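You operate a simulated robot arm through the tools that you are given. There is no shell and no other tool. Be economical: measure what you need, move in short steps, check, and stop when the job is done.

You are at the controls of a simulated two-armed robot. One attempt, no reset.

TASK
Close the grease jar and take it with the dabber to the green square.
Fine: hold the jar, turn the lid home; both go in the tray; carry it with both hands.

It is judged by the outcome, as a careful person would: the job done as asked, and still so three seconds after it is handed in. It fails if anything else is knocked over, pushed out of place, dropped, spilled or broken. Lids that push on must go on centred and level and be pressed home; caps that screw on are set level and turned clockwise until they are tight.

THE ROBOT
Two 7-joint arms with two-finger parallel grippers on one trunk, on a base that drives. Base frame: it is fixed to the floor where the robot stands at the start and does not move with it; the origin is under the middle of the robot, x ahead of it, y to its left, z up. Lengths are in m, angles in rad, forces in N, time in s.
The left shoulder is at the start at [0.07, 0.134, 1.151], the right one opposite. With the tool pointing down near the work surface each hand reaches from about 0.1 to 0.64 m from the robot's upright axis, wherever it stands, measured 20 degrees to its own side. Places, roughly: inside of the white handled tray [0.5, 0.4, 0.8]; green square [0.5, -0.1, 0.8]. Payload 1.57 kg a hand.
The tool frame of a hand sits at the grasp point between the pads (the TCP): z along the fingers, y along the line on which they close. The tips reach 0.03 m beyond it. Largest opening 0.08 m; finger width 0.017, thickness 0.012; the body of the gripper, 0.04 by 0.082 m, starts 0.08 m behind the TCP.
Orientation is that of the tool frame in the base frame, as a unit quaternion [x, y, z, w]. With the fingers straight down and closing along the base's y, the tool's x points along the base's -x, its y along +y and its z along -z.

THE INTERFACE
- The arms move only by the tool servo_tool. It takes "left_motion", "right_motion" or both (then of equal length, played together; a hand with none holds still); each is a list of rows, each a list of 7 numbers: the shift along the tool's x, y, z in m, then the turn, a rotation vector about the tool's x, y, z in rad, then the finger opening in m, from 0 to 0.08. In form: [[dx, dy, dz, wx, wy, wz, gripper], ...]. A call has 1 to 10 rows; each row is the pose to reach, as a shift and turn from the pose commanded when the call began, along the tool's axes at that moment. A row lasts 0.2 s, in which the tool goes at most 0.05 m and 0.15 rad; a call with a longer step from one row to the next is refused whole, and so is a gripper value outside its range. A pose out of reach is approached as far as the arm can. The call stops where the force on the tool passes 40 N (or 10 N more than at its start, if that is more) or the arm is blocked; 0.2 s more then pass. The fingers move at their own pace (about 0.153 m/s each) and stop on an object; they squeeze with about 43 N. The grip force told is the motor's: it shows also when the fingers shut on nothing. Time passes only in rows, and 0.2 s behind the last, so rows that repeat a pose let the fingers close. The reply holds the time, the measured pose of the TCP, the force on the tool along the base axes, the opening and the grip force, in the units named above and with some noise.
- Cameras (640 x 400 px; columns grow to the right, rows downward): "scene" is now at [0.1385, 0.0218, 1.3512]; the picture's right is [0.32, -0.95, 0.00], its down [-0.68, -0.23, -0.70] and it looks along [0.66, 0.23, -0.72] (base axes); focal length 247 px, centre (320, 200). "left" rides on the left gripper at [0.072, 0.007, -0.122] in its tool frame; the picture's right is [-0.09, 1.00, 0.00], its down [-0.84, -0.08, -0.54] and it looks along [-0.54, -0.05, 0.84] (tool axes); focal length 238 px, centre (320, 200). "right" rides on the right gripper at [0.072, -0.007, -0.122] in its tool frame; the picture's right is [0.09, 1.00, 0.00], its down [-0.84, 0.08, -0.54] and it looks along [-0.54, 0.05, 0.84] (tool axes); focal length 238 px, centre (320, 200). There is no depth. A picture from a camera that has moved, and an enlarged one, comes with that camera's place and axes in the base frame and with its lens. The place of the scene camera against the robot may be out by one fixed shift of up to 0.025 m in any direction.
- camera(camera): a new picture of that camera. The clock stands still meanwhile.
- slide_trunk(by): slides the trunk up (or, below 0, down) by that many m; the arms and the scene camera ride with it, the base frame stays. It gives what a move gives, with no picture.
- base_move(legs): drives the robot by 1 to 6 legs, each [ahead, left, turn to the left] in m, m and rad, along the robot's own axes; the way and the turn of a leg run together, so that a leg with both is an arc; at most 1.5 m and 3.142 rad a leg. The arms and the cameras ride along, it lands a little off, and it stops where it bumps. It gives what a move gives.
- head_to(pan, tilt): turns the head with the scene camera to pan (to the left, within 1.501 rad either way) and tilt (down, from -0.506 to 1.204), counted from straight ahead of the robot. It gives what a move gives.
- inspect(camera, box): a new picture of the part [left, top, right, bottom] of that camera's present view, enlarged. The clock stands still meanwhile.
- close_job(): hands the job in; it is judged then, once.

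Go step by step. Nothing tells you exact positions but the pictures and the camera data: compare them with the known pose of the tool, close in by small moves and look again before you grip or let go. The budget is 120 turns and 88 pictures, counting those below and the enlarged ones. Unless the task says otherwise, let go and move clear before handing in.

The tools are called after "Call:" as a command line: name --argument value ..., lists and objects as JSON in quotes. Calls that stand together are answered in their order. servo_tool: Moves the arms, as the interface text tells. Its arguments: {"type":"object","properties":{"left_motion":{"type":"array","items":{"type":"array","items":{"type":"number"}}},"right_motion":{"type":"array","items":{"type":"array","items":{"type":"number"}}}},"required":[]} The other tools are called the same way: slide_trunk (by) slides the trunk up or down; base_move (legs) drives the base; head_to (pan, tilt) turns the head that bears the scene camera; camera (camera) takes a picture; inspect (camera, box) takes an enlarged picture of a part of a camera's view; close_job () hands the job in.

At the start:

```text
t: 0.0
left_tcp_pos: [0.3704, 0.319, 1.1274]
left_tool_rot: [0.0, 1.0, 0.0, 0.0]
left_ft_force: [-0.3, 0.4, 0.7]
left_grip_width: 0.08
left_grip_force: 0.0
right_tcp_pos: [0.4527, -0.0263, 1.0523]
right_tool_rot: [0.0, 1.0, 0.0, 0.0]
right_ft_force: [-0.2, 0.0, 0.3]
right_grip_width: 0.08
right_grip_force: 0.1
trunk travel left (down, up): [-0.725, 0.215]
robot x, y, heading: [-0.0036, -0.0008, -0.001]
head pan, tilt: [0.33, 0.799]
```

scene: 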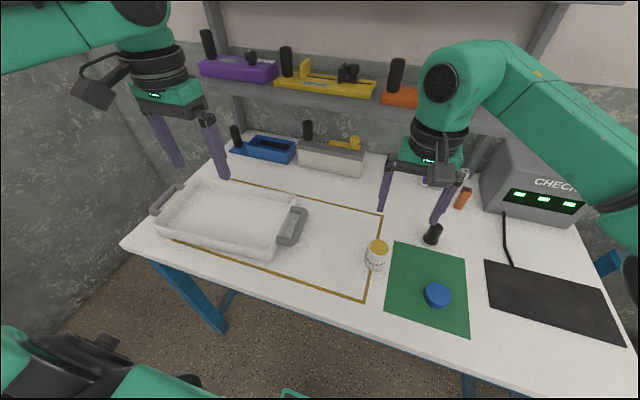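
right: 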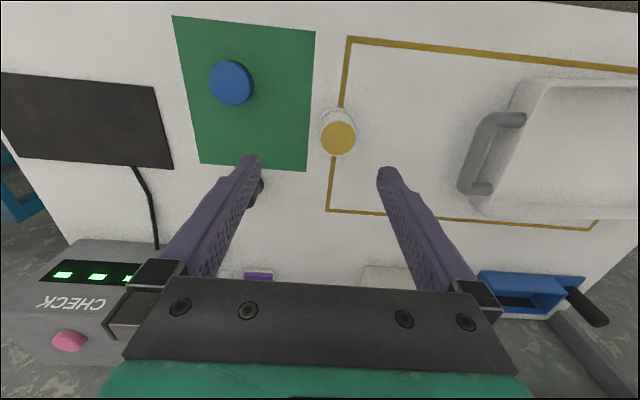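
left: 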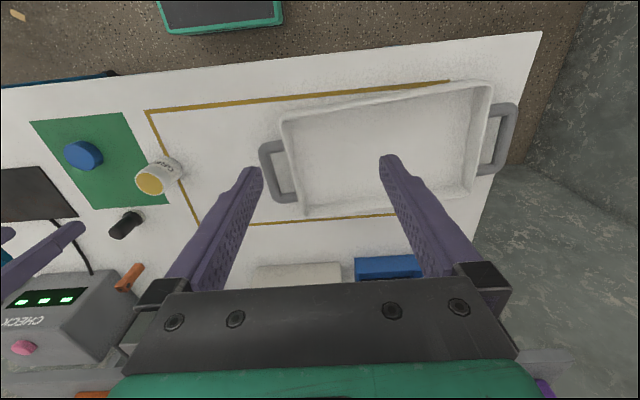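

I see the open jar with yellow contents by the green square, a blue lid on the square, a black object behind it and the tray on the left. I'll look closer to identify the dabber.

Call:
inspect --camera "scene" --box '[340, 140, 500, 340]'

Call:
inspect --camera "scene" --box '[180, 20, 420, 180]'

Call:
inspect --camera "left" --box '[0, 100, 220, 300]'

```text
2.00 times, centred on (420, 240) of scene
camera zoom: at [0.1385, 0.0218, 1.3512], right [0.32, -0.95, 0.0], down [-0.68, -0.23, -0.7], along [0.66, 0.23, -0.72], focal length 494 px, centre (120, 120)
```

zoom: 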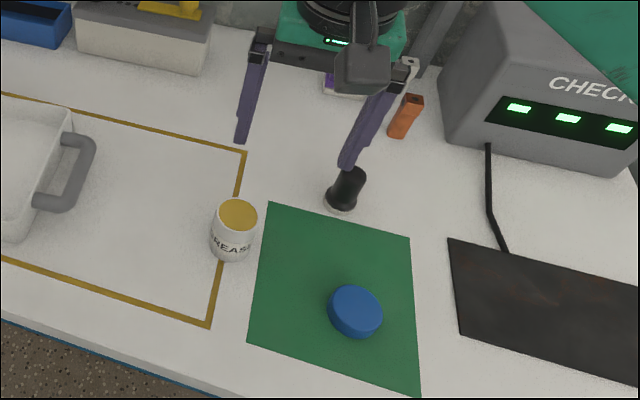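

```text
2.50 times, centred on (300, 100) of scene
camera zoom: at [0.1385, 0.0218, 1.3512], right [0.32, -0.95, 0.0], down [-0.68, -0.23, -0.7], along [0.66, 0.23, -0.72], focal length 618 px, centre (370, 450)
```

zoom: 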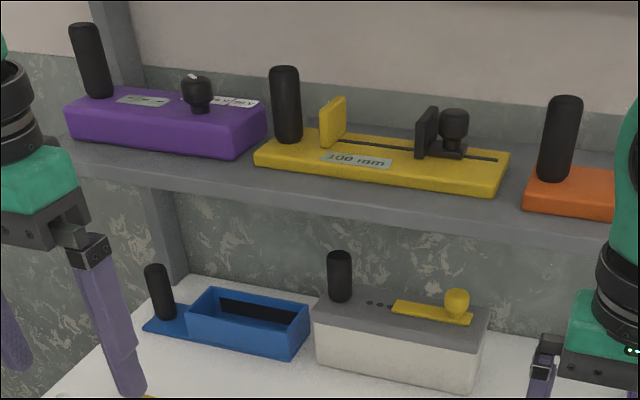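

```text
2.00 times, centred on (110, 200) of left
camera zoom: at [0.2986, 0.3269, 1.247], right [0.09, 1.0, 0.0], down [0.84, -0.08, 0.54], along [0.54, -0.05, -0.84], focal length 477 px, centre (740, 200)
```

zoom: 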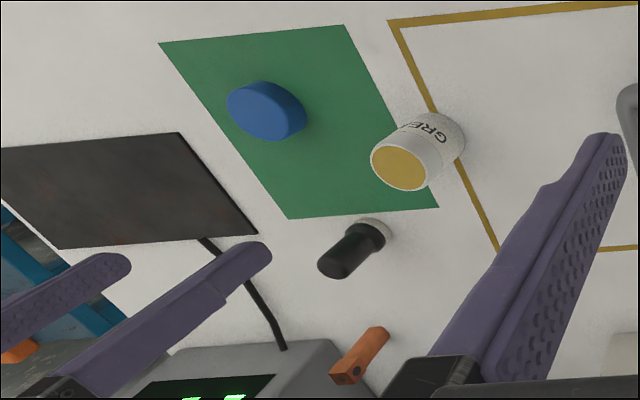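

The dabber is the black-handled stub near (0.595, -0.135). The jar is near (0.48, 0.0) with its top at about z 0.867, the lid near (0.43, -0.15), and the tray handles near y 0.23 and 0.63. I'll turn the left hand for a tilted side grasp of the jar, and pre-turn the right hand above the lid.

Call:
servo_tool --left_motion '[[0, 0, 0, 0.0584, -0.0584, 0.1252, 0.08], [0, 0, 0, 0.1168, -0.1168, 0.2505, 0.08], [0, 0, 0, 0.1752, -0.1752, 0.3757, 0.08], [0, 0, 0, 0.2336, -0.2336, 0.5009, 0.08], [0, 0, 0, 0.292, -0.292, 0.6262, 0.08], [0, 0, 0, 0.3504, -0.3504, 0.7514, 0.08], [0, 0, 0, 0.4088, -0.4088, 0.8766, 0.08], [0, 0, 0, 0.4672, -0.4672, 1.0019, 0.08], [0, 0, 0, 0.5256, -0.5256, 1.1271, 0.08], [0, 0, 0, 0.5838, -0.5838, 1.252, 0.08]]' --right_motion '[[0, -0.015, 0, 0, 0, -0.149, 0.08], [0, -0.03, 0, 0, 0, -0.298, 0.08], [0.01, -0.045, 0, 0, 0, -0.447, 0.08], [0.01, -0.06, 0, 0, 0, -0.596, 0.08], [0.02, -0.075, 0, 0, 0, -0.745, 0.08], [0.02, -0.09, 0, 0, 0, -0.894, 0.08], [0.02, -0.105, 0, 0, 0, -1.043, 0.08], [0.02, -0.125, 0, 0, 0, -1.192, 0.08], [0.02, -0.125, 0.01, 0, 0, -1.341, 0.08], [0.02, -0.125, 0.02, 0, 0, -1.49, 0.08]]'

```text
t: 2.2
left_tcp_pos: [0.3722, 0.3215, 1.1254]
left_tool_rot: [0.57, 0.731, -0.267, 0.265]
left_ft_force: [0.4, 0.1, -0.2]
left_grip_width: 0.0801
left_grip_force: 0.0
right_tcp_pos: [0.2948, -0.0355, 1.0062]
right_tool_rot: [-0.638, 0.768, -0.04, 0.036]
right_ft_force: [-0.3, -0.1, 0.8]
right_grip_width: 0.0799
right_grip_force: 0.1
right hand out of reach, approached as far as the arm can: row 6, 7, 8, 9, 10
trunk travel left (down, up): [-0.725, 0.215]
robot x, y, heading: [0.0005, -0.0007, 0.0]
head pan, tilt: [0.33, 0.799]
```

The left hand is in place; the right hand hit a joint limit turning that way. I'll turn it back, and finish the left hand's turn.

Call:
servo_tool --left_motion '[[0, 0, 0, 0.0488, -0.0488, 0.1047, 0.08], [0, 0, 0, 0.0976, -0.0976, 0.2093, 0.08], [0, 0, 0, 0.0976, -0.0976, 0.2093, 0.08], [0, 0, 0, 0.0976, -0.0976, 0.2093, 0.08], [0, 0, 0, 0.0976, -0.0976, 0.2093, 0.08], [0, 0, 0, 0.0976, -0.0976, 0.2093, 0.08], [0, 0, 0, 0.0976, -0.0976, 0.2093, 0.08], [0, 0, 0, 0.0976, -0.0976, 0.2093, 0.08], [0, 0, 0, 0.0976, -0.0976, 0.2093, 0.08], [0, 0, 0, 0.0976, -0.0976, 0.2093, 0.08]]' --right_motion '[[0, 0, 0, 0, 0, 0.149, 0.08], [0, 0, 0, 0, 0, 0.298, 0.08], [0, 0, 0, 0, 0, 0.447, 0.08], [0, 0, 0, 0, 0, 0.596, 0.08], [0, 0, 0, 0, 0, 0.745, 0.08], [0, 0, 0, 0, 0, 0.894, 0.08], [0, 0, 0, 0, 0, 1.043, 0.08], [0, 0, 0, 0, 0, 1.192, 0.08], [0, 0, 0, 0, 0, 1.341, 0.08], [0, 0, 0, 0, 0, 1.49, 0.08]]'

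```text
t: 4.4
left_tcp_pos: [0.3708, 0.319, 1.1255]
left_tool_rot: [0.641, 0.641, -0.299, 0.298]
left_ft_force: [-0.7, -0.3, 0.6]
left_grip_width: 0.08
left_grip_force: 0.1
right_tcp_pos: [0.2936, -0.0387, 1.0064]
right_tool_rot: [0.054, 0.997, -0.005, 0.055]
right_ft_force: [1.1, -0.7, 0.2]
right_grip_width: 0.0801
right_grip_force: 0.2
trunk travel left (down, up): [-0.725, 0.215]
robot x, y, heading: [-0.0008, -0.0017, 0.001]
head pan, tilt: [0.33, 0.799]
```

Turning the right hand that way is limited, so I'll relevel it and use the opposite turning range above the lid.

Call:
servo_tool --right_motion '[[-0.029, -0.019, 0.0045, 0.006, 0.022, 0.118, 0.08], [-0.058, -0.038, 0.009, 0.012, 0.043, 0.236, 0.08], [-0.087, -0.057, 0.0135, 0.017, 0.065, 0.355, 0.08], [-0.117, -0.076, 0.018, 0.023, 0.086, 0.473, 0.08], [-0.1457, -0.0955, 0.0226, 0.029, 0.108, 0.591, 0.08], [-0.1457, -0.0955, 0.0226, 0.029, 0.108, 0.591, 0.08]]'

Call:
camera --camera "right"

Call:
camera --camera "scene"

```text
t: 5.8
left_tcp_pos: [0.3702, 0.3205, 1.1261]
left_tool_rot: [0.641, 0.641, -0.299, 0.299]
left_ft_force: [0.2, -0.1, 0.8]
left_grip_width: 0.0799
left_grip_force: 0.1
right_tcp_pos: [0.4277, -0.1497, 0.9995]
right_tool_rot: [0.342, 0.94, -0.001, -0.001]
right_ft_force: [-0.3, 0.1, -0.3]
right_grip_width: 0.08
right_grip_force: 0.0
trunk travel left (down, up): [-0.725, 0.215]
robot x, y, heading: [-0.0013, -0.0009, 0.002]
head pan, tilt: [0.33, 0.799]
```

```text
81 pictures are left
camera right: at [0.3689, -0.1087, 1.1221], right [0.57, 0.82, 0.0], down [0.69, -0.48, 0.54], along [0.44, -0.31, -0.84], focal length 238 px, centre (320, 200)
```

right: 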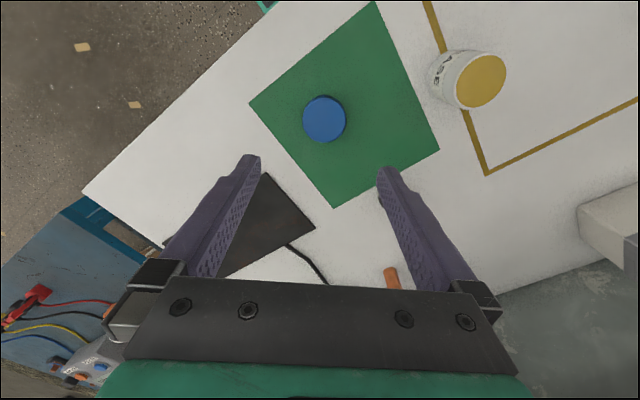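

```text
80 pictures are left
camera scene: at [0.138, 0.0222, 1.3513], right [0.32, -0.95, 0.0], down [-0.68, -0.23, -0.7], along [0.66, 0.23, -0.72], focal length 247 px, centre (320, 200)
```

scene: 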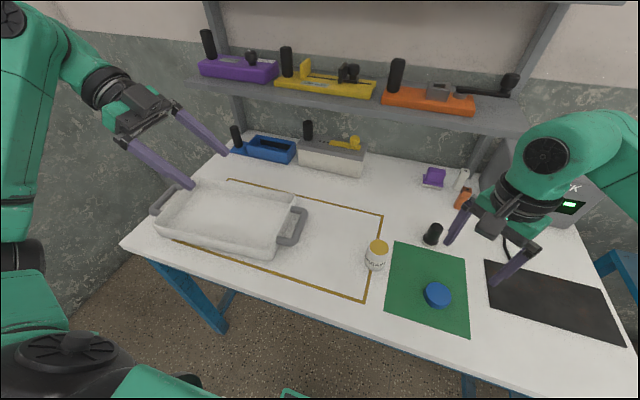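

The lid is at about (0.430, -0.148). I'll bring the left hand to a standoff in front of the jar on its approach line.

Call:
servo_tool --left_motion '[[0.0029, 0.0138, 0.0382, 0, 0, 0, 0.08], [0.0057, 0.0275, 0.0764, 0, 0, 0, 0.08], [0.0086, 0.0413, 0.1146, 0, 0, 0, 0.08], [0.0114, 0.055, 0.1529, 0, 0, 0, 0.08], [0.0143, 0.0688, 0.1911, 0, 0, 0, 0.08], [0.0171, 0.0825, 0.2293, 0, 0, 0, 0.08], [0.02, 0.0963, 0.2675, 0, 0, 0, 0.08], [0.0228, 0.11, 0.3057, 0, 0, 0, 0.08], [0.0228, 0.11, 0.3057, 0, 0, 0, 0.08]]'

Call:
camera --camera "left"

Call:
camera --camera "scene"

```text
t: 7.8
left_tcp_pos: [0.4795, 0.1006, 0.9133]
left_tool_rot: [0.641, 0.64, -0.298, 0.299]
left_ft_force: [0.9, 0.8, -0.2]
left_grip_width: 0.0799
left_grip_force: 0.0
right_tcp_pos: [0.4272, -0.1508, 0.9995]
right_tool_rot: [0.341, 0.94, -0.001, -0.001]
right_ft_force: [-0.2, -0.6, 0.0]
right_grip_width: 0.08
right_grip_force: 0.0
trunk travel left (down, up): [-0.725, 0.215]
robot x, y, heading: [-0.0016, 0.0023, -0.003]
head pan, tilt: [0.33, 0.799]
```

```text
79 pictures are left
camera left: at [0.486, 0.2411, 0.935], right [1.0, -0.06, 0.07], down [-0.08, -0.12, 0.99], along [-0.05, -0.99, -0.13], focal length 238 px, centre (320, 200)
```

left: 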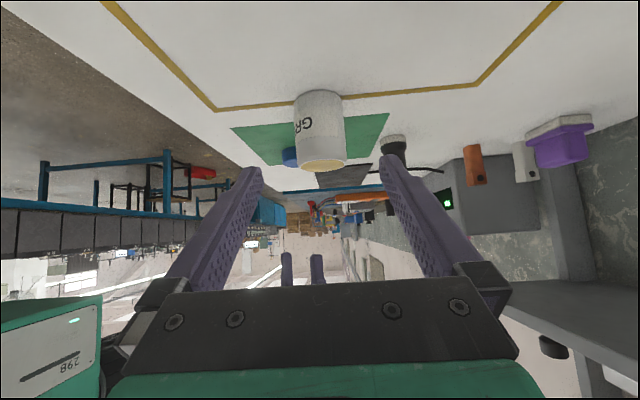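

```text
78 pictures are left
camera scene: at [0.1379, 0.0222, 1.3513], right [0.32, -0.95, 0.0], down [-0.68, -0.23, -0.7], along [0.66, 0.23, -0.72], focal length 247 px, centre (320, 200)
```

scene: 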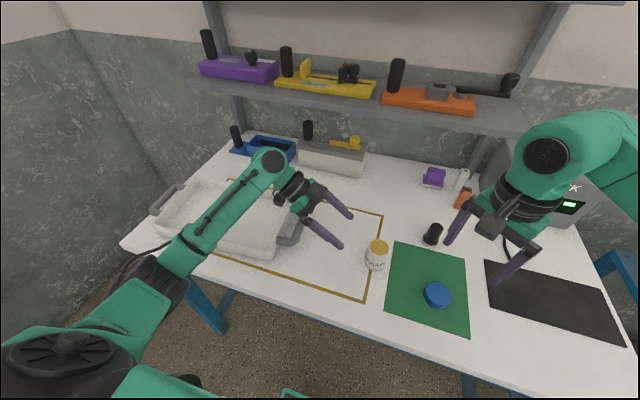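

The jar axis checks out at (0.481, 0.0) with its rim at z 0.867. I'll advance onto it along the tool axis with the fingers open.

Call:
servo_tool --left_motion '[[0, 0.001, 0.03, 0, 0, 0, 0.08], [0, 0.001, 0.06, 0, 0, 0, 0.08], [0, 0.001, 0.09, 0, 0, 0, 0.08], [0, 0.001, 0.12, 0, 0, 0, 0.08], [0, 0.001, 0.12, 0, 0, 0, 0.08]]'

Call:
camera --camera "left"

Call:
inspect --camera "scene" --box '[300, 180, 460, 280]'

```text
t: 9.0
left_tcp_pos: [0.4826, 0.0084, 0.8341]
left_tool_rot: [0.641, 0.641, -0.299, 0.299]
left_ft_force: [0.0, 0.1, -0.5]
left_grip_width: 0.08
left_grip_force: 0.1
right_tcp_pos: [0.4285, -0.1494, 0.9998]
right_tool_rot: [0.341, 0.94, -0.001, -0.001]
right_ft_force: [0.6, -0.3, 0.4]
right_grip_width: 0.0798
right_grip_force: 0.0
trunk travel left (down, up): [-0.725, 0.215]
robot x, y, heading: [-0.0019, 0.0018, -0.004]
head pan, tilt: [0.33, 0.799]
```

```text
77 pictures are left
camera left: at [0.4883, 0.1485, 0.8573], right [1.0, -0.06, 0.07], down [-0.08, -0.12, 0.99], along [-0.05, -0.99, -0.13], focal length 238 px, centre (320, 200)
```

left: 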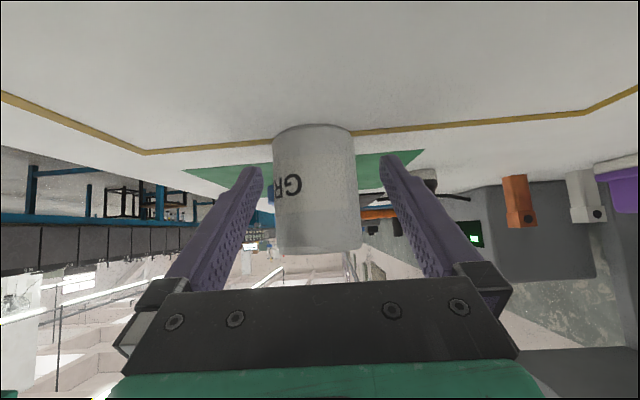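

```text
4.00 times, centred on (380, 230) of scene
camera zoom: at [0.1382, 0.0223, 1.3513], right [0.32, -0.95, 0.0], down [-0.68, -0.23, -0.7], along [0.66, 0.23, -0.72], focal length 988 px, centre (80, 80)
```

zoom: 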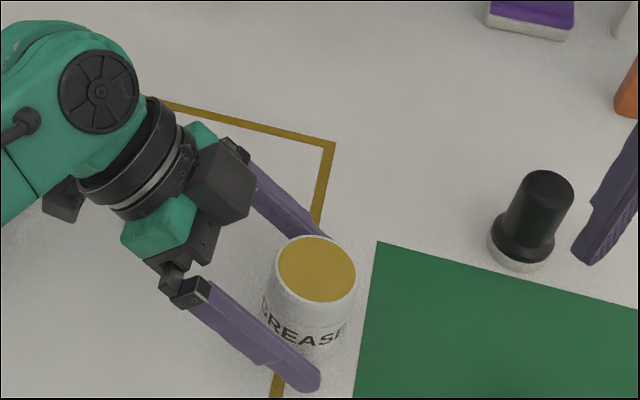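

The jar sits between the fingers, nearly centred. I'll close the left gripper on it.

Call:
servo_tool --left_motion '[[0, -0.002, 0, 0, 0, 0, 0.08], [0, -0.002, 0, 0, 0, 0, 0.055], [0, -0.002, 0, 0, 0, 0, 0.045], [0, -0.002, 0, 0, 0, 0, 0.03], [0, -0.002, 0, 0, 0, 0, 0.03]]'

Call:
inspect --camera "scene" --box '[340, 200, 500, 300]'

Call:
inspect --camera "right" --box '[240, 20, 560, 220]'

```text
t: 10.2
left_tcp_pos: [0.4801, 0.0082, 0.8348]
left_tool_rot: [0.64, 0.641, -0.298, 0.299]
left_ft_force: [0.5, 0.7, 0.8]
left_grip_width: 0.0508
left_grip_force: 43.0
right_tcp_pos: [0.4271, -0.1512, 0.9992]
right_tool_rot: [0.341, 0.94, 0.0, -0.002]
right_ft_force: [-0.6, 0.4, 0.0]
right_grip_width: 0.08
right_grip_force: 0.1
trunk travel left (down, up): [-0.725, 0.215]
robot x, y, heading: [0.0001, 0.0025, 0.001]
head pan, tilt: [0.33, 0.799]
```

```text
4.00 times, centred on (420, 250) of scene
camera zoom: at [0.1383, 0.0217, 1.3513], right [0.32, -0.95, 0.0], down [-0.68, -0.23, -0.7], along [0.66, 0.23, -0.72], focal length 988 px, centre (-80, 0)
```

zoom: 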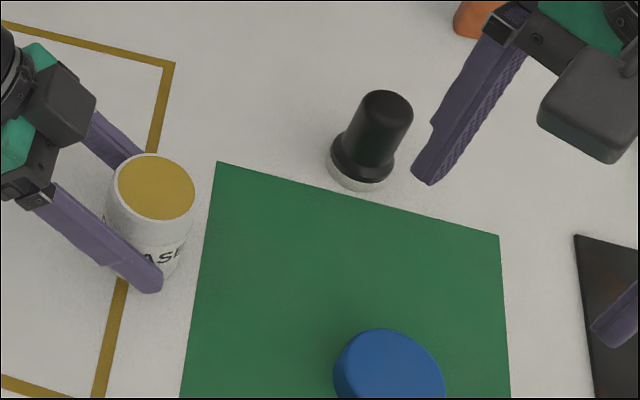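

```text
2.00 times, centred on (400, 120) of right
camera zoom: at [0.3688, -0.1089, 1.122], right [0.57, 0.82, 0.0], down [0.69, -0.48, 0.54], along [0.44, -0.31, -0.84], focal length 477 px, centre (160, 360)
```

zoom: 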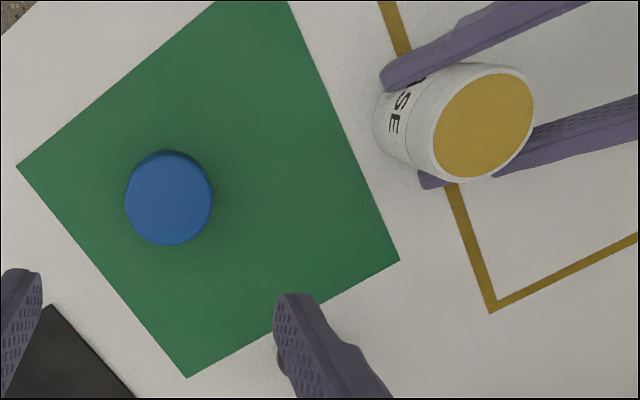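

The jar is firmly held (width 0.051) at (0.480, 0.001). Next I lower the right hand over the lid, stopping short to check the centring.

Call:
servo_tool --right_motion '[[-0.002, 0.0037, 0.04, 0, 0, 0, 0.08], [-0.002, 0.0037, 0.08, 0, 0, 0, 0.08], [-0.002, 0.0037, 0.12, 0, 0, 0, 0.08], [-0.002, 0.0037, 0.12, 0, 0, 0, 0.08]]'

Call:
camera --camera "right"

```text
t: 11.2
left_tcp_pos: [0.4795, 0.0079, 0.8355]
left_tool_rot: [0.64, 0.641, -0.299, 0.299]
left_ft_force: [-0.1, 0.8, 1.8]
left_grip_width: 0.0507
left_grip_force: 43.2
right_tcp_pos: [0.4336, -0.1496, 0.8792]
right_tool_rot: [0.342, 0.94, 0.0, -0.003]
right_ft_force: [-0.6, 0.8, 0.7]
right_grip_width: 0.0799
right_grip_force: 0.1
trunk travel left (down, up): [-0.725, 0.215]
robot x, y, heading: [-0.0035, -0.0006, -0.005]
head pan, tilt: [0.33, 0.799]
```

```text
73 pictures are left
camera right: at [0.3742, -0.1078, 1.0013], right [0.57, 0.82, 0.0], down [0.69, -0.48, 0.54], along [0.44, -0.31, -0.84], focal length 238 px, centre (320, 200)
```

right: 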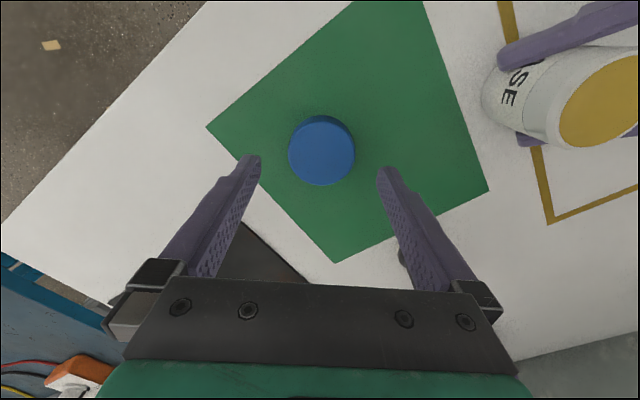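

The lid is centred between the fingers. I'll go down the rest and close on it.

Call:
servo_tool --right_motion '[[0, 0.0008, 0.022, 0, 0, 0, 0.08], [0, 0.0008, 0.042, 0, 0, 0, 0.08], [0, 0.0008, 0.042, 0, 0, 0, 0.065], [0, 0.0008, 0.042, 0, 0, 0, 0.05], [0, 0.0008, 0.042, 0, 0, 0, 0.04], [0, 0.0008, 0.042, 0, 0, 0, 0.04]]'

Call:
camera --camera "right"

```text
t: 12.6
left_tcp_pos: [0.48, 0.0084, 0.8349]
left_tool_rot: [0.641, 0.641, -0.299, 0.298]
left_ft_force: [0.0, -0.2, 2.1]
left_grip_width: 0.0509
left_grip_force: 43.4
right_tcp_pos: [0.432, -0.1475, 0.8353]
right_tool_rot: [0.342, 0.94, 0.0, -0.001]
right_ft_force: [-1.3, 0.5, -0.5]
right_grip_width: 0.0525
right_grip_force: 43.5
trunk travel left (down, up): [-0.725, 0.215]
robot x, y, heading: [-0.0008, 0.0046, 0.005]
head pan, tilt: [0.33, 0.799]
```

```text
72 pictures are left
camera right: at [0.374, -0.1067, 0.9587], right [0.57, 0.82, 0.0], down [0.69, -0.48, 0.54], along [0.44, -0.31, -0.84], focal length 238 px, centre (320, 200)
```

right: 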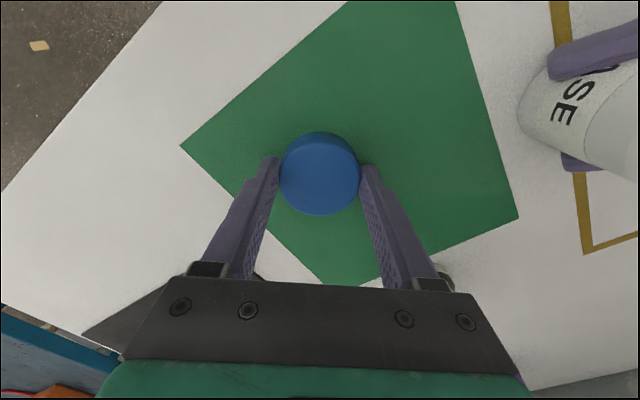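

The lid is gripped (0.0525). I'll lift it and carry it above the jar.

Call:
servo_tool --right_motion '[[0, 0, -0.035, 0, 0, 0, 0.04], [0, 0, -0.07, 0, 0, 0, 0.04], [0, 0, -0.105, 0, 0, 0, 0.04], [0.0147, 0.036, -0.105, 0, 0, 0, 0.04], [0.0294, 0.0723, -0.105, 0, 0, 0, 0.04], [0.044, 0.1085, -0.105, 0, 0, 0, 0.04], [0.0587, 0.1446, -0.105, 0, 0, 0, 0.04], [0.0587, 0.1446, -0.105, 0, 0, 0, 0.04], [0.0587, 0.1446, -0.105, 0, 0, 0, 0.04]]'

Call:
camera --camera "right"

Call:
inspect --camera "scene" --box '[300, 180, 460, 280]'

Call:
camera --camera "left"

```text
t: 14.6
left_tcp_pos: [0.4814, 0.0078, 0.8342]
left_tool_rot: [0.641, 0.641, -0.298, 0.299]
left_ft_force: [-0.2, -1.1, 0.9]
left_grip_width: 0.0506
left_grip_force: 42.9
right_tcp_pos: [0.4808, 0.0024, 0.9425]
right_tool_rot: [0.341, 0.94, -0.001, -0.002]
right_ft_force: [-0.3, 0.3, 1.1]
right_grip_width: 0.0524
right_grip_force: 42.4
trunk travel left (down, up): [-0.725, 0.215]
robot x, y, heading: [0.0024, 0.0005, -0.004]
head pan, tilt: [0.33, 0.799]
```

```text
71 pictures are left
camera right: at [0.4214, 0.044, 1.0659], right [0.57, 0.82, 0.0], down [0.69, -0.48, 0.54], along [0.44, -0.31, -0.84], focal length 238 px, centre (320, 200)
```

right: 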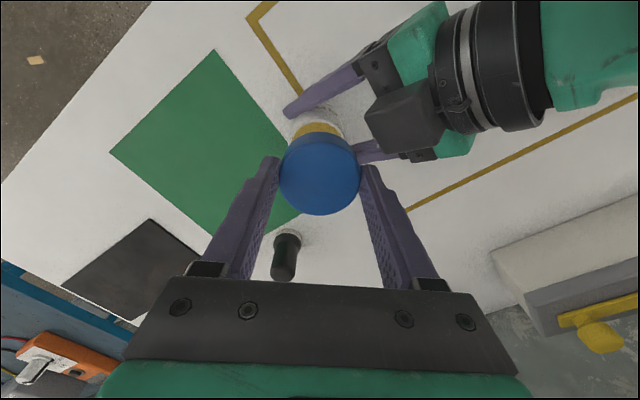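

```text
4.00 times, centred on (380, 230) of scene
camera zoom: at [0.1383, 0.0218, 1.3512], right [0.32, -0.95, 0.0], down [-0.68, -0.23, -0.7], along [0.66, 0.23, -0.72], focal length 988 px, centre (80, 80)
```

zoom: 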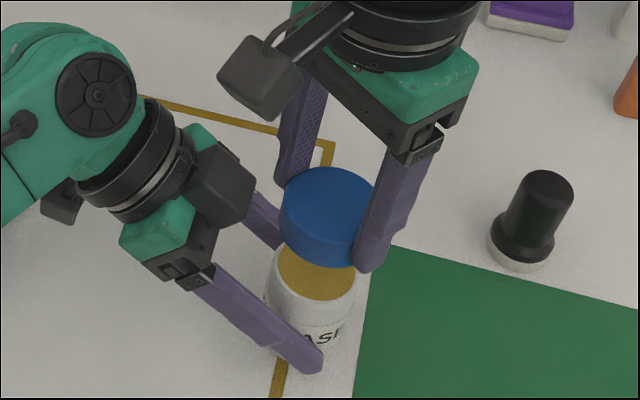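

```text
69 pictures are left
camera left: at [0.4864, 0.1486, 0.8575], right [1.0, -0.06, 0.07], down [-0.08, -0.12, 0.99], along [-0.05, -0.99, -0.13], focal length 238 px, centre (320, 200)
```

left: 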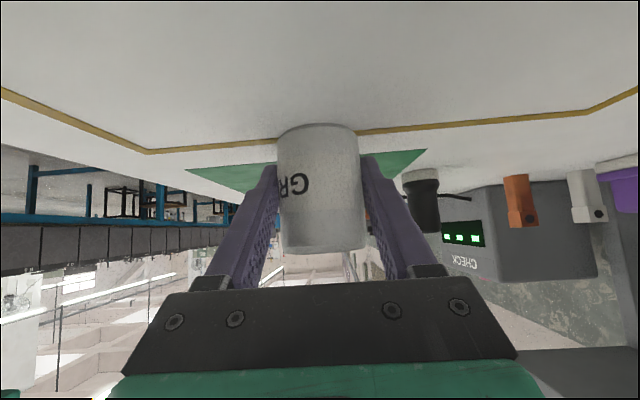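

The lid is above the jar. I'll zoom in to check how the lid sits in the fingers and how it lines up with the jar.

Call:
inspect --camera "right" --box '[260, 90, 420, 220]'

```text
3.08 times, centred on (340, 155) of right
camera zoom: at [0.4214, 0.044, 1.0659], right [0.57, 0.82, 0.0], down [0.69, -0.48, 0.54], along [0.44, -0.31, -0.84], focal length 733 px, centre (258, 338)
```

zoom: 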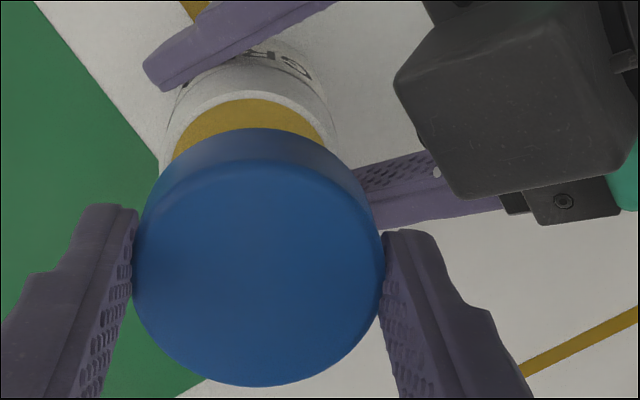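

The lid is centred in the grip, and the jar is about 1 mm towards -y. I'll correct that and lower to just above the rim.

Call:
servo_tool --right_motion '[[0, -0.0015, 0.015, 0, 0, 0, 0.04], [0, -0.0015, 0.03, 0, 0, 0, 0.04], [0, -0.0015, 0.036, 0, 0, 0, 0.04], [0, -0.0015, 0.036, 0, 0, 0, 0.04]]'

Call:
inspect --camera "scene" --box '[340, 210, 420, 260]'

Call:
inspect --camera "left" --box '[240, 110, 400, 270]'

```text
t: 15.6
left_tcp_pos: [0.4804, 0.0084, 0.8345]
left_tool_rot: [0.641, 0.641, -0.299, 0.299]
left_ft_force: [4.5, -2.5, -1.4]
left_grip_width: 0.0505
left_grip_force: 42.3
right_tcp_pos: [0.479, 0.0027, 0.9071]
right_tool_rot: [0.34, 0.94, 0.001, -0.001]
right_ft_force: [-4.0, 2.5, 6.2]
right_grip_width: 0.0525
right_grip_force: 42.5
trunk travel left (down, up): [-0.725, 0.215]
robot x, y, heading: [0.0008, -0.0017, 0.003]
head pan, tilt: [0.33, 0.799]
```

```text
8.00 times, centred on (380, 235) of scene
camera zoom: at [0.138, 0.0216, 1.3513], right [0.32, -0.95, 0.0], down [-0.68, -0.23, -0.7], along [0.66, 0.23, -0.72], focal length 1976 px, centre (-160, -80)
```

zoom: 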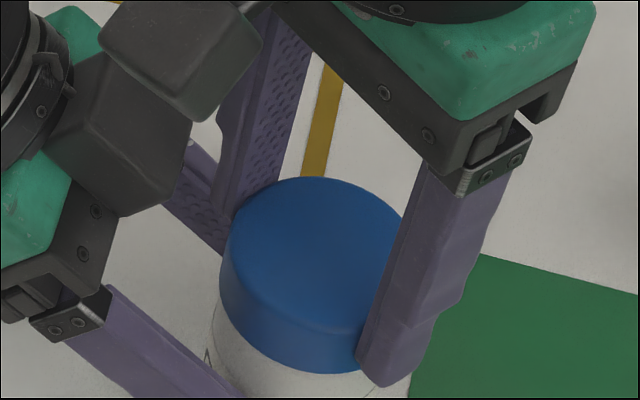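

```text
2.50 times, centred on (320, 190) of left
camera zoom: at [0.4862, 0.1486, 0.8575], right [1.0, -0.06, 0.07], down [-0.08, -0.12, 0.99], along [-0.05, -0.99, -0.13], focal length 596 px, centre (320, 225)
```

zoom: 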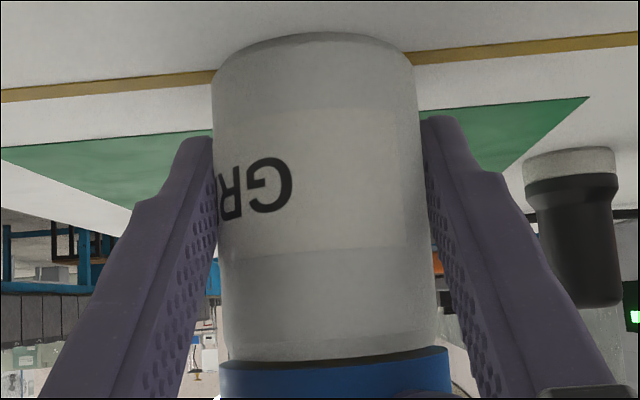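

There is light contact with a sideways push, which suggests the lid should sit slightly more towards -x and +y. I'll lift 4 mm, shift and lower again.

Call:
servo_tool --right_motion '[[0, 0, -0.004, 0, 0, 0, 0.04], [0.0013, 0.0002, -0.004, 0, 0, 0, 0.04], [0.0013, 0.0002, -0.004, 0, 0, 0, 0.04]]'

Call:
servo_tool --right_motion '[[0, 0, 0.002, 0, 0, 0, 0.04], [0, 0, 0.004, 0, 0, 0, 0.04], [0, 0, 0.004, 0, 0, 0, 0.04]]'

```text
t: 16.4
left_tcp_pos: [0.4808, 0.0075, 0.8368]
left_tool_rot: [0.641, 0.64, -0.299, 0.3]
left_ft_force: [-0.9, -2.9, 10.9]
left_grip_width: 0.0506
left_grip_force: 43.3
right_tcp_pos: [0.4792, 0.0015, 0.9093]
right_tool_rot: [0.342, 0.94, -0.001, -0.001]
right_ft_force: [2.2, 3.3, -11.4]
right_grip_width: 0.0527
right_grip_force: 43.2
trunk travel left (down, up): [-0.725, 0.215]
robot x, y, heading: [0.0009, 0.0015, -0.002]
head pan, tilt: [0.33, 0.799]
```

```text
t: 17.2
left_tcp_pos: [0.48, 0.0074, 0.8357]
left_tool_rot: [0.64, 0.641, -0.299, 0.3]
left_ft_force: [6.4, -4.7, 1.7]
left_grip_width: 0.0509
left_grip_force: 42.6
right_tcp_pos: [0.4779, 0.0023, 0.9075]
right_tool_rot: [0.341, 0.94, 0.002, -0.001]
right_ft_force: [-1.7, 2.7, 7.0]
right_grip_width: 0.0527
right_grip_force: 42.9
trunk travel left (down, up): [-0.725, 0.215]
robot x, y, heading: [-0.0014, 0.0005, 0.003]
head pan, tilt: [0.33, 0.799]
```

Lifting pulled the jar along, so the lid has already engaged the neck. I'll turn clockwise in a small stroke and watch the forces.

Call:
servo_tool --right_motion '[[0, 0, 0.0002, 0, 0, 0.1, 0.04], [0, 0, 0.0004, 0, 0, 0.2, 0.04], [0, 0, 0.0006, 0, 0, 0.3, 0.04], [0, 0, 0.0008, 0, 0, 0.4, 0.04], [0, 0, 0.001, 0, 0, 0.5, 0.04], [0, 0, 0.001, 0, 0, 0.5, 0.04]]'

Call:
inspect --camera "scene" --box '[340, 210, 420, 260]'

Call:
inspect --camera "left" --box '[240, 110, 400, 270]'

```text
t: 18.6
left_tcp_pos: [0.4787, 0.0086, 0.8344]
left_tool_rot: [0.641, 0.641, -0.299, 0.299]
left_ft_force: [8.6, -9.6, -10.7]
left_grip_width: 0.0508
left_grip_force: 42.8
right_tcp_pos: [0.4785, 0.0024, 0.9069]
right_tool_rot: [0.564, 0.826, 0.001, -0.001]
right_ft_force: [-3.8, 10.8, 28.4]
right_grip_width: 0.0527
right_grip_force: 43.3
trunk travel left (down, up): [-0.725, 0.215]
robot x, y, heading: [0.0009, -0.0012, 0.0]
head pan, tilt: [0.33, 0.799]
```

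```text
8.00 times, centred on (380, 235) of scene
camera zoom: at [0.137, 0.0221, 1.3515], right [0.32, -0.95, 0.0], down [-0.68, -0.23, -0.7], along [0.66, 0.23, -0.72], focal length 1976 px, centre (-160, -80)
```

zoom: 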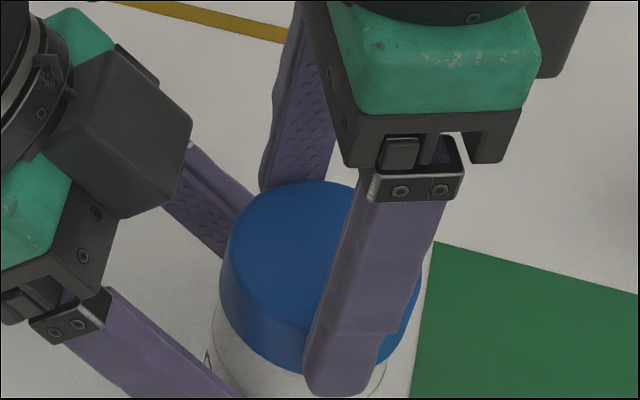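

```text
2.50 times, centred on (320, 190) of left
camera zoom: at [0.4853, 0.1489, 0.8575], right [1.0, -0.06, 0.07], down [-0.08, -0.12, 0.99], along [-0.05, -0.99, -0.13], focal length 596 px, centre (320, 225)
```

zoom: 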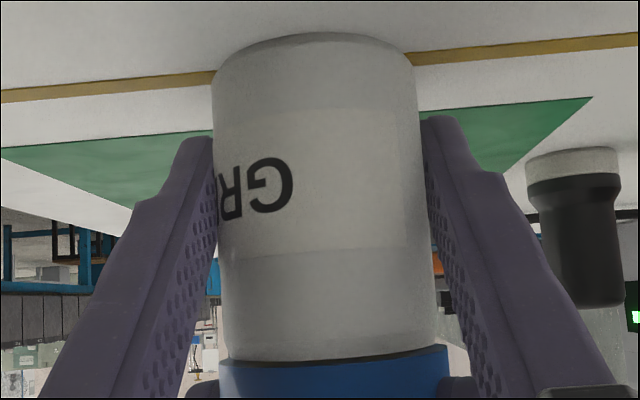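

The forces are fine and the jar isn't turning. I'll carry on turning the lid without pressing further.

Call:
servo_tool --right_motion '[[0, 0, 0, 0, 0, 0.13, 0.04], [0, 0, 0, 0, 0, 0.26, 0.04], [0, 0, 0, 0, 0, 0.39, 0.04], [0, 0, 0, 0, 0, 0.52, 0.04], [0, 0, 0, 0, 0, 0.65, 0.04], [0, 0, 0, 0, 0, 0.78, 0.04], [0, 0, 0, 0, 0, 0.91, 0.04], [0, 0, 0, 0, 0, 1.04, 0.04]]'

Call:
inspect --camera "left" --box '[240, 110, 400, 270]'

Call:
camera --camera "scene"

```text
t: 20.4
left_tcp_pos: [0.4772, 0.0083, 0.8352]
left_tool_rot: [0.641, 0.64, -0.3, 0.298]
left_ft_force: [-18.5, -5.9, -4.7]
left_grip_width: 0.0508
left_grip_force: 42.7
right_tcp_pos: [0.4805, 0.0022, 0.9059]
right_tool_rot: [0.901, 0.435, 0.001, 0.0]
right_ft_force: [20.7, 9.3, 18.3]
right_grip_width: 0.0526
right_grip_force: 42.6
trunk travel left (down, up): [-0.725, 0.215]
robot x, y, heading: [-0.0005, 0.0008, 0.002]
head pan, tilt: [0.33, 0.799]
```

```text
2.50 times, centred on (320, 190) of left
camera zoom: at [0.4851, 0.1486, 0.8575], right [1.0, -0.06, 0.07], down [-0.08, -0.12, 0.99], along [-0.05, -0.99, -0.13], focal length 596 px, centre (320, 225)
```

zoom: 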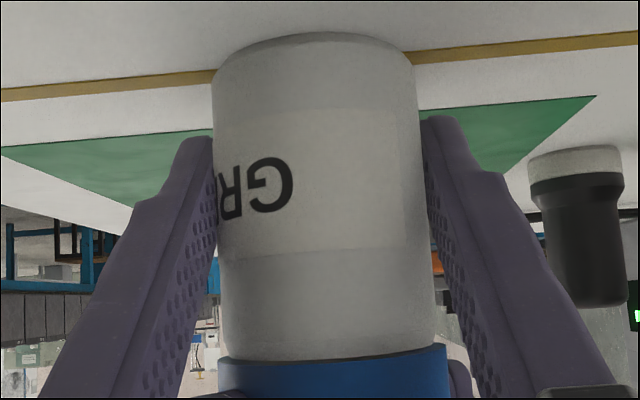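

```text
62 pictures are left
camera scene: at [0.1371, 0.0226, 1.3513], right [0.32, -0.95, 0.0], down [-0.68, -0.23, -0.7], along [0.66, 0.23, -0.72], focal length 247 px, centre (320, 200)
```

scene: 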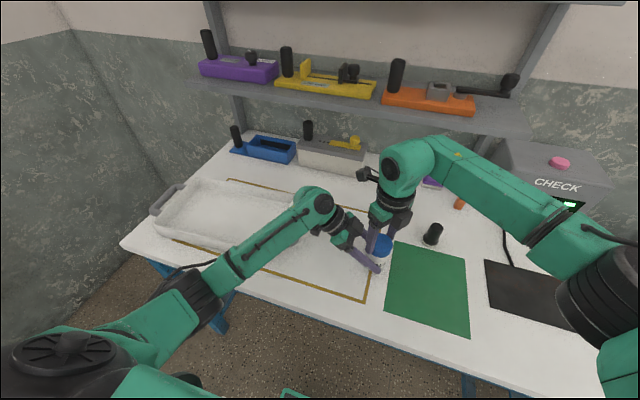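

The lid sinks slowly (about 1.5 mm over the stroke) with some sideways strain. I'll open the right fingers, let things relax, and turn back for another stroke.

Call:
servo_tool --right_motion '[[0, 0, 0, 0, 0, 0, 0.055], [0, 0, 0, 0, 0, 0, 0.068], [0, 0, 0, 0, 0, 0, 0.068]]'

Call:
inspect --camera "right" --box '[220, 90, 420, 250]'

Call:
inspect --camera "left" --box '[240, 110, 400, 270]'

```text
t: 21.2
left_tcp_pos: [0.4819, 0.008, 0.8349]
left_tool_rot: [0.641, 0.641, -0.298, 0.299]
left_ft_force: [-0.3, 0.3, 0.1]
left_grip_width: 0.0506
left_grip_force: 42.9
right_tcp_pos: [0.4792, 0.0018, 0.9053]
right_tool_rot: [0.899, 0.437, -0.001, -0.002]
right_ft_force: [-1.1, 0.6, 0.0]
right_grip_width: 0.0677
right_grip_force: 0.0
trunk travel left (down, up): [-0.725, 0.215]
robot x, y, heading: [-0.0017, -0.0018, 0.003]
head pan, tilt: [0.33, 0.799]
```

```text
2.50 times, centred on (320, 170) of right
camera zoom: at [0.5186, 0.0621, 1.027], right [0.84, -0.54, 0.0], down [-0.45, -0.71, 0.54], along [-0.3, -0.45, -0.84], focal length 596 px, centre (320, 275)
```

zoom: 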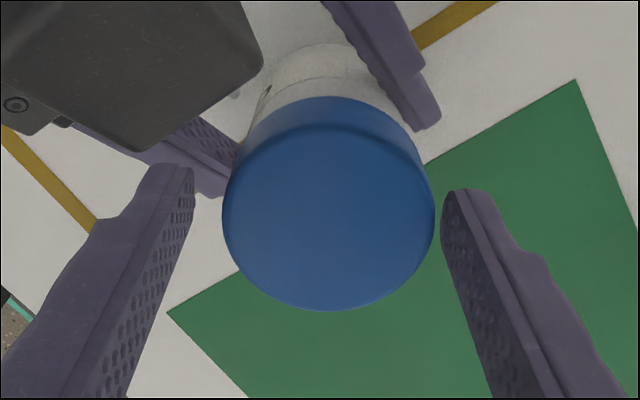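

```text
2.50 times, centred on (320, 190) of left
camera zoom: at [0.4869, 0.1487, 0.8576], right [1.0, -0.06, 0.07], down [-0.08, -0.12, 0.99], along [-0.05, -0.99, -0.13], focal length 596 px, centre (320, 225)
```

zoom: 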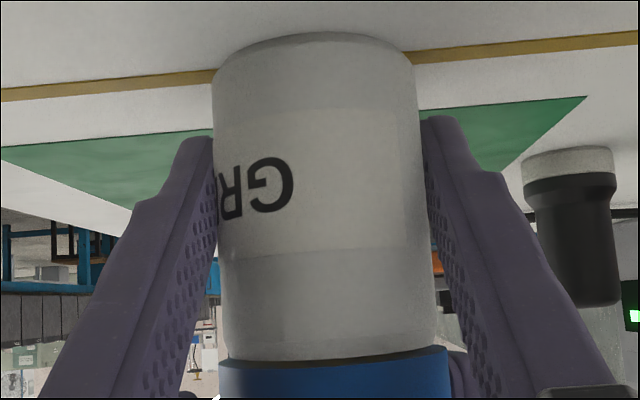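

The lid rests level on the jar, 2–3 mm off the centre of my fingers. I'll recentre and rotate the open hand back.

Call:
servo_tool --right_motion '[[0.003, 0.002, 0, 0, 0, 0, 0.068], [0.003, 0.002, 0, 0, 0, -0.145, 0.068], [0.003, 0.002, 0, 0, 0, -0.29, 0.068], [0.003, 0.002, 0, 0, 0, -0.435, 0.068], [0.003, 0.002, 0, 0, 0, -0.58, 0.068], [0.003, 0.002, 0, 0, 0, -0.725, 0.068], [0.003, 0.002, 0, 0, 0, -0.87, 0.068], [0.003, 0.002, 0, 0, 0, -1.015, 0.068], [0.003, 0.002, 0, 0, 0, -1.16, 0.068], [0.003, 0.002, 0, 0, 0, -1.305, 0.068]]'

Call:
servo_tool --right_motion '[[0, 0, 0, 0, 0, -0.12, 0.068], [0, 0, 0, 0, 0, -0.24, 0.068], [0, 0, 0, 0, 0, -0.24, 0.068]]'

Call:
inspect --camera "right" --box '[220, 90, 420, 250]'

```text
t: 23.4
left_tcp_pos: [0.4805, 0.0082, 0.8349]
left_tool_rot: [0.641, 0.641, -0.299, 0.298]
left_ft_force: [2.3, 0.0, 3.5]
left_grip_width: 0.0506
left_grip_force: 43.5
right_tcp_pos: [0.4826, 0.0023, 0.9049]
right_tool_rot: [0.448, 0.894, 0.0, -0.002]
right_ft_force: [-0.5, -0.1, -0.4]
right_grip_width: 0.0682
right_grip_force: 0.0
trunk travel left (down, up): [-0.725, 0.215]
robot x, y, heading: [-0.001, 0.001, 0.004]
head pan, tilt: [0.33, 0.799]
```

```text
t: 24.2
left_tcp_pos: [0.4806, 0.0092, 0.8345]
left_tool_rot: [0.641, 0.641, -0.299, 0.299]
left_ft_force: [2.1, 0.3, 4.3]
left_grip_width: 0.0507
left_grip_force: 42.7
right_tcp_pos: [0.4823, 0.0016, 0.906]
right_tool_rot: [0.339, 0.941, 0.0, -0.002]
right_ft_force: [0.2, -0.5, -1.1]
right_grip_width: 0.0681
right_grip_force: 0.1
trunk travel left (down, up): [-0.725, 0.215]
robot x, y, heading: [0.001, -0.0011, 0.001]
head pan, tilt: [0.33, 0.799]
```

```text
2.50 times, centred on (320, 170) of right
camera zoom: at [0.4233, 0.043, 1.0282], right [0.56, 0.83, 0.0], down [0.7, -0.47, 0.54], along [0.45, -0.3, -0.84], focal length 596 px, centre (320, 275)
```

zoom: 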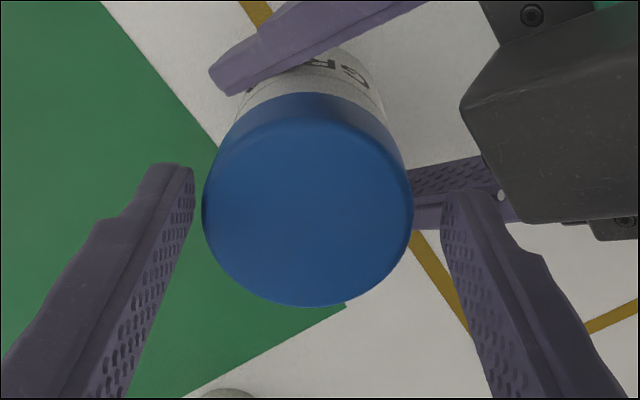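

By comparing both views I get the true lid axis offset. I'll correct by -2.6 mm along the finger line, grip and turn again.

Call:
servo_tool --right_motion '[[-0.0007, -0.0026, 0, 0, 0, 0, 0.068], [-0.0007, -0.0026, 0, 0, 0, 0, 0.05], [-0.0007, -0.0026, 0, 0, 0, 0, 0.04], [-0.0007, -0.0026, 0.0002, 0, 0, 0.14, 0.04], [-0.0007, -0.0026, 0.0004, 0, 0, 0.28, 0.04], [-0.0007, -0.0026, 0.0006, 0, 0, 0.42, 0.04], [-0.0007, -0.0026, 0.0008, 0, 0, 0.56, 0.04], [-0.0007, -0.0026, 0.001, 0, 0, 0.7, 0.04], [-0.0007, -0.0026, 0.0012, 0, 0, 0.84, 0.04], [-0.0007, -0.0026, 0.0014, 0, 0, 0.98, 0.04]]'

Call:
servo_tool --right_motion '[[0, 0, 0.0002, 0, 0, 0.14, 0.04], [0, 0, 0.0004, 0, 0, 0.28, 0.04], [0, 0, 0.0006, 0, 0, 0.42, 0.04], [0, 0, 0.0008, 0, 0, 0.56, 0.04]]'

Call:
inspect --camera "left" --box '[240, 110, 400, 270]'

```text
t: 26.4
left_tcp_pos: [0.4799, 0.0088, 0.8356]
left_tool_rot: [0.641, 0.641, -0.297, 0.299]
left_ft_force: [16.5, 8.4, -2.3]
left_grip_width: 0.0508
left_grip_force: 42.4
right_tcp_pos: [0.481, 0.0005, 0.9037]
right_tool_rot: [0.743, 0.669, -0.001, -0.001]
right_ft_force: [-14.4, -10.2, 10.4]
right_grip_width: 0.0506
right_grip_force: 42.7
trunk travel left (down, up): [-0.725, 0.215]
robot x, y, heading: [-0.0008, -0.0013, 0.003]
head pan, tilt: [0.33, 0.799]
```

```text
t: 27.4
left_tcp_pos: [0.4797, 0.0089, 0.8361]
left_tool_rot: [0.641, 0.641, -0.298, 0.299]
left_ft_force: [21.8, 8.9, -6.9]
left_grip_width: 0.0507
left_grip_force: 43.1
right_tcp_pos: [0.4803, 0.0007, 0.9042]
right_tool_rot: [0.899, 0.438, -0.001, -0.001]
right_ft_force: [-18.9, -9.4, 17.9]
right_grip_width: 0.0509
right_grip_force: 43.2
trunk travel left (down, up): [-0.725, 0.215]
robot x, y, heading: [-0.0026, 0.0027, 0.001]
head pan, tilt: [0.33, 0.799]
```

```text
2.50 times, centred on (320, 190) of left
camera zoom: at [0.4862, 0.1493, 0.8578], right [1.0, -0.06, 0.07], down [-0.08, -0.12, 0.99], along [-0.05, -0.99, -0.13], focal length 596 px, centre (320, 225)
```

zoom: 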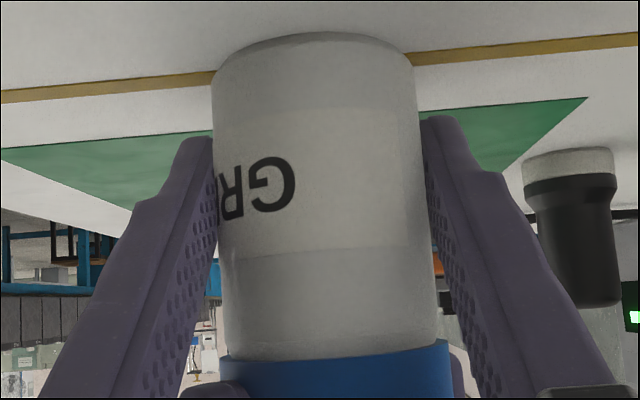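

The lid keeps sinking, but the lateral force is rising and the grip reads narrower. I'll look from above before going on.

Call:
inspect --camera "right" --box '[220, 90, 420, 250]'

Call:
inspect --camera "scene" --box '[340, 210, 420, 260]'

```text
2.50 times, centred on (320, 170) of right
camera zoom: at [0.5197, 0.0612, 1.026], right [0.84, -0.54, 0.0], down [-0.45, -0.71, 0.54], along [-0.3, -0.46, -0.84], focal length 596 px, centre (320, 275)
```

zoom: 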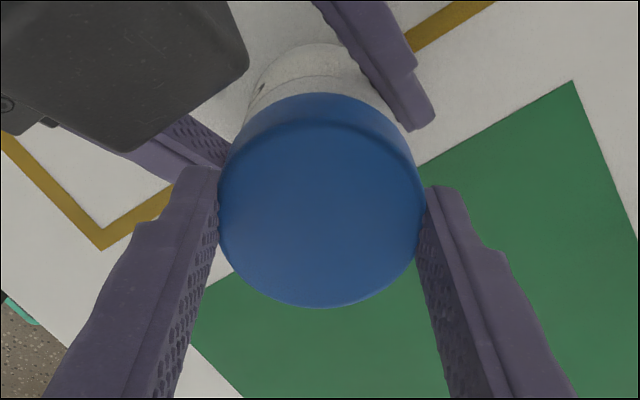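

```text
8.00 times, centred on (380, 235) of scene
camera zoom: at [0.1375, 0.0218, 1.3514], right [0.32, -0.95, 0.0], down [-0.68, -0.23, -0.7], along [0.66, 0.23, -0.72], focal length 1976 px, centre (-160, -80)
```

zoom: 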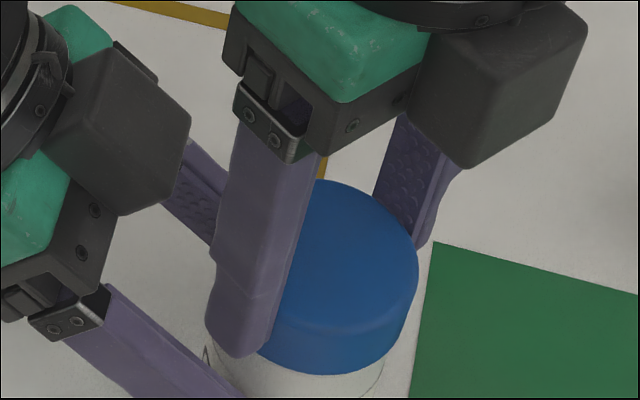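

The lid is level and well gripped; the strain comes from a grip offset of about 2 mm. I'll release, recentre slightly and make another stroke.

Call:
servo_tool --right_motion '[[0, 0, 0, 0, 0, 0, 0.06], [0.0005, -0.0014, 0, 0, 0, 0, 0.066], [0.0005, -0.0014, 0, 0, 0, -0.15, 0.066], [0.0005, -0.0014, 0, 0, 0, -0.3, 0.066], [0.0005, -0.0014, 0, 0, 0, -0.45, 0.066], [0.0005, -0.0014, 0, 0, 0, -0.6, 0.066], [0.0005, -0.0014, 0, 0, 0, -0.75, 0.066], [0.0005, -0.0014, 0, 0, 0, -0.9, 0.066], [0.0005, -0.0014, 0, 0, 0, -1.05, 0.066], [0.0005, -0.0014, 0, 0, 0, -1.2, 0.066]]'

Call:
servo_tool --right_motion '[[0, 0, 0, 0, 0, 0, 0.05], [0, 0, 0, 0, 0, 0, 0.04], [0, 0, 0, 0, 0, 0.15, 0.04], [0, 0, 0, 0, 0, 0.3, 0.04], [0, 0, 0.0005, 0, 0, 0.45, 0.04], [0, 0, 0.0005, 0, 0, 0.6, 0.04], [0, 0, 0.001, 0, 0, 0.75, 0.04], [0, 0, 0.001, 0, 0, 0.9, 0.04], [0, 0, 0.001, 0, 0, 1.05, 0.04], [0, 0, 0.001, 0, 0, 1.2, 0.04]]'

Call:
inspect --camera "left" --box '[240, 110, 400, 270]'

```text
t: 29.6
left_tcp_pos: [0.4788, 0.0086, 0.8348]
left_tool_rot: [0.641, 0.64, -0.3, 0.299]
left_ft_force: [-1.6, -0.7, 1.7]
left_grip_width: 0.0506
left_grip_force: 42.7
right_tcp_pos: [0.4795, 0.0001, 0.9024]
right_tool_rot: [0.492, 0.871, -0.001, -0.002]
right_ft_force: [-0.4, 0.5, 1.1]
right_grip_width: 0.0658
right_grip_force: 0.1
trunk travel left (down, up): [-0.725, 0.215]
robot x, y, heading: [0.0032, 0.0006, -0.001]
head pan, tilt: [0.33, 0.799]
```

```text
t: 31.8
left_tcp_pos: [0.48, 0.0079, 0.8356]
left_tool_rot: [0.641, 0.641, -0.298, 0.299]
left_ft_force: [3.6, -1.4, -0.2]
left_grip_width: 0.051
left_grip_force: 43.1
right_tcp_pos: [0.4786, 0.0023, 0.9028]
right_tool_rot: [0.899, 0.439, -0.001, -0.001]
right_ft_force: [-6.4, 0.5, 3.9]
right_grip_width: 0.0526
right_grip_force: 43.3
trunk travel left (down, up): [-0.725, 0.215]
robot x, y, heading: [-0.0017, -0.0027, 0.003]
head pan, tilt: [0.33, 0.799]
```

```text
2.50 times, centred on (320, 190) of left
camera zoom: at [0.4861, 0.1486, 0.8578], right [1.0, -0.06, 0.07], down [-0.08, -0.12, 0.99], along [-0.05, -0.99, -0.13], focal length 596 px, centre (320, 225)
```

zoom: 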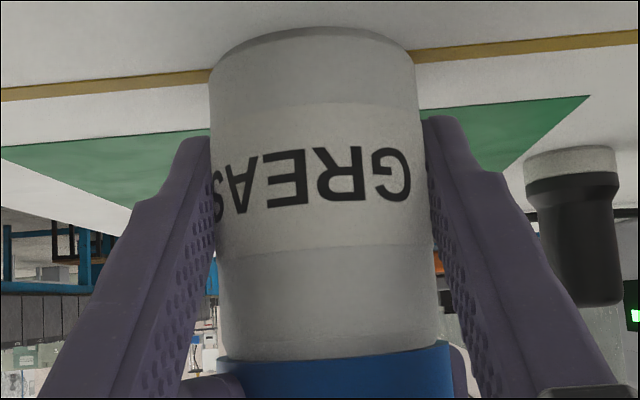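

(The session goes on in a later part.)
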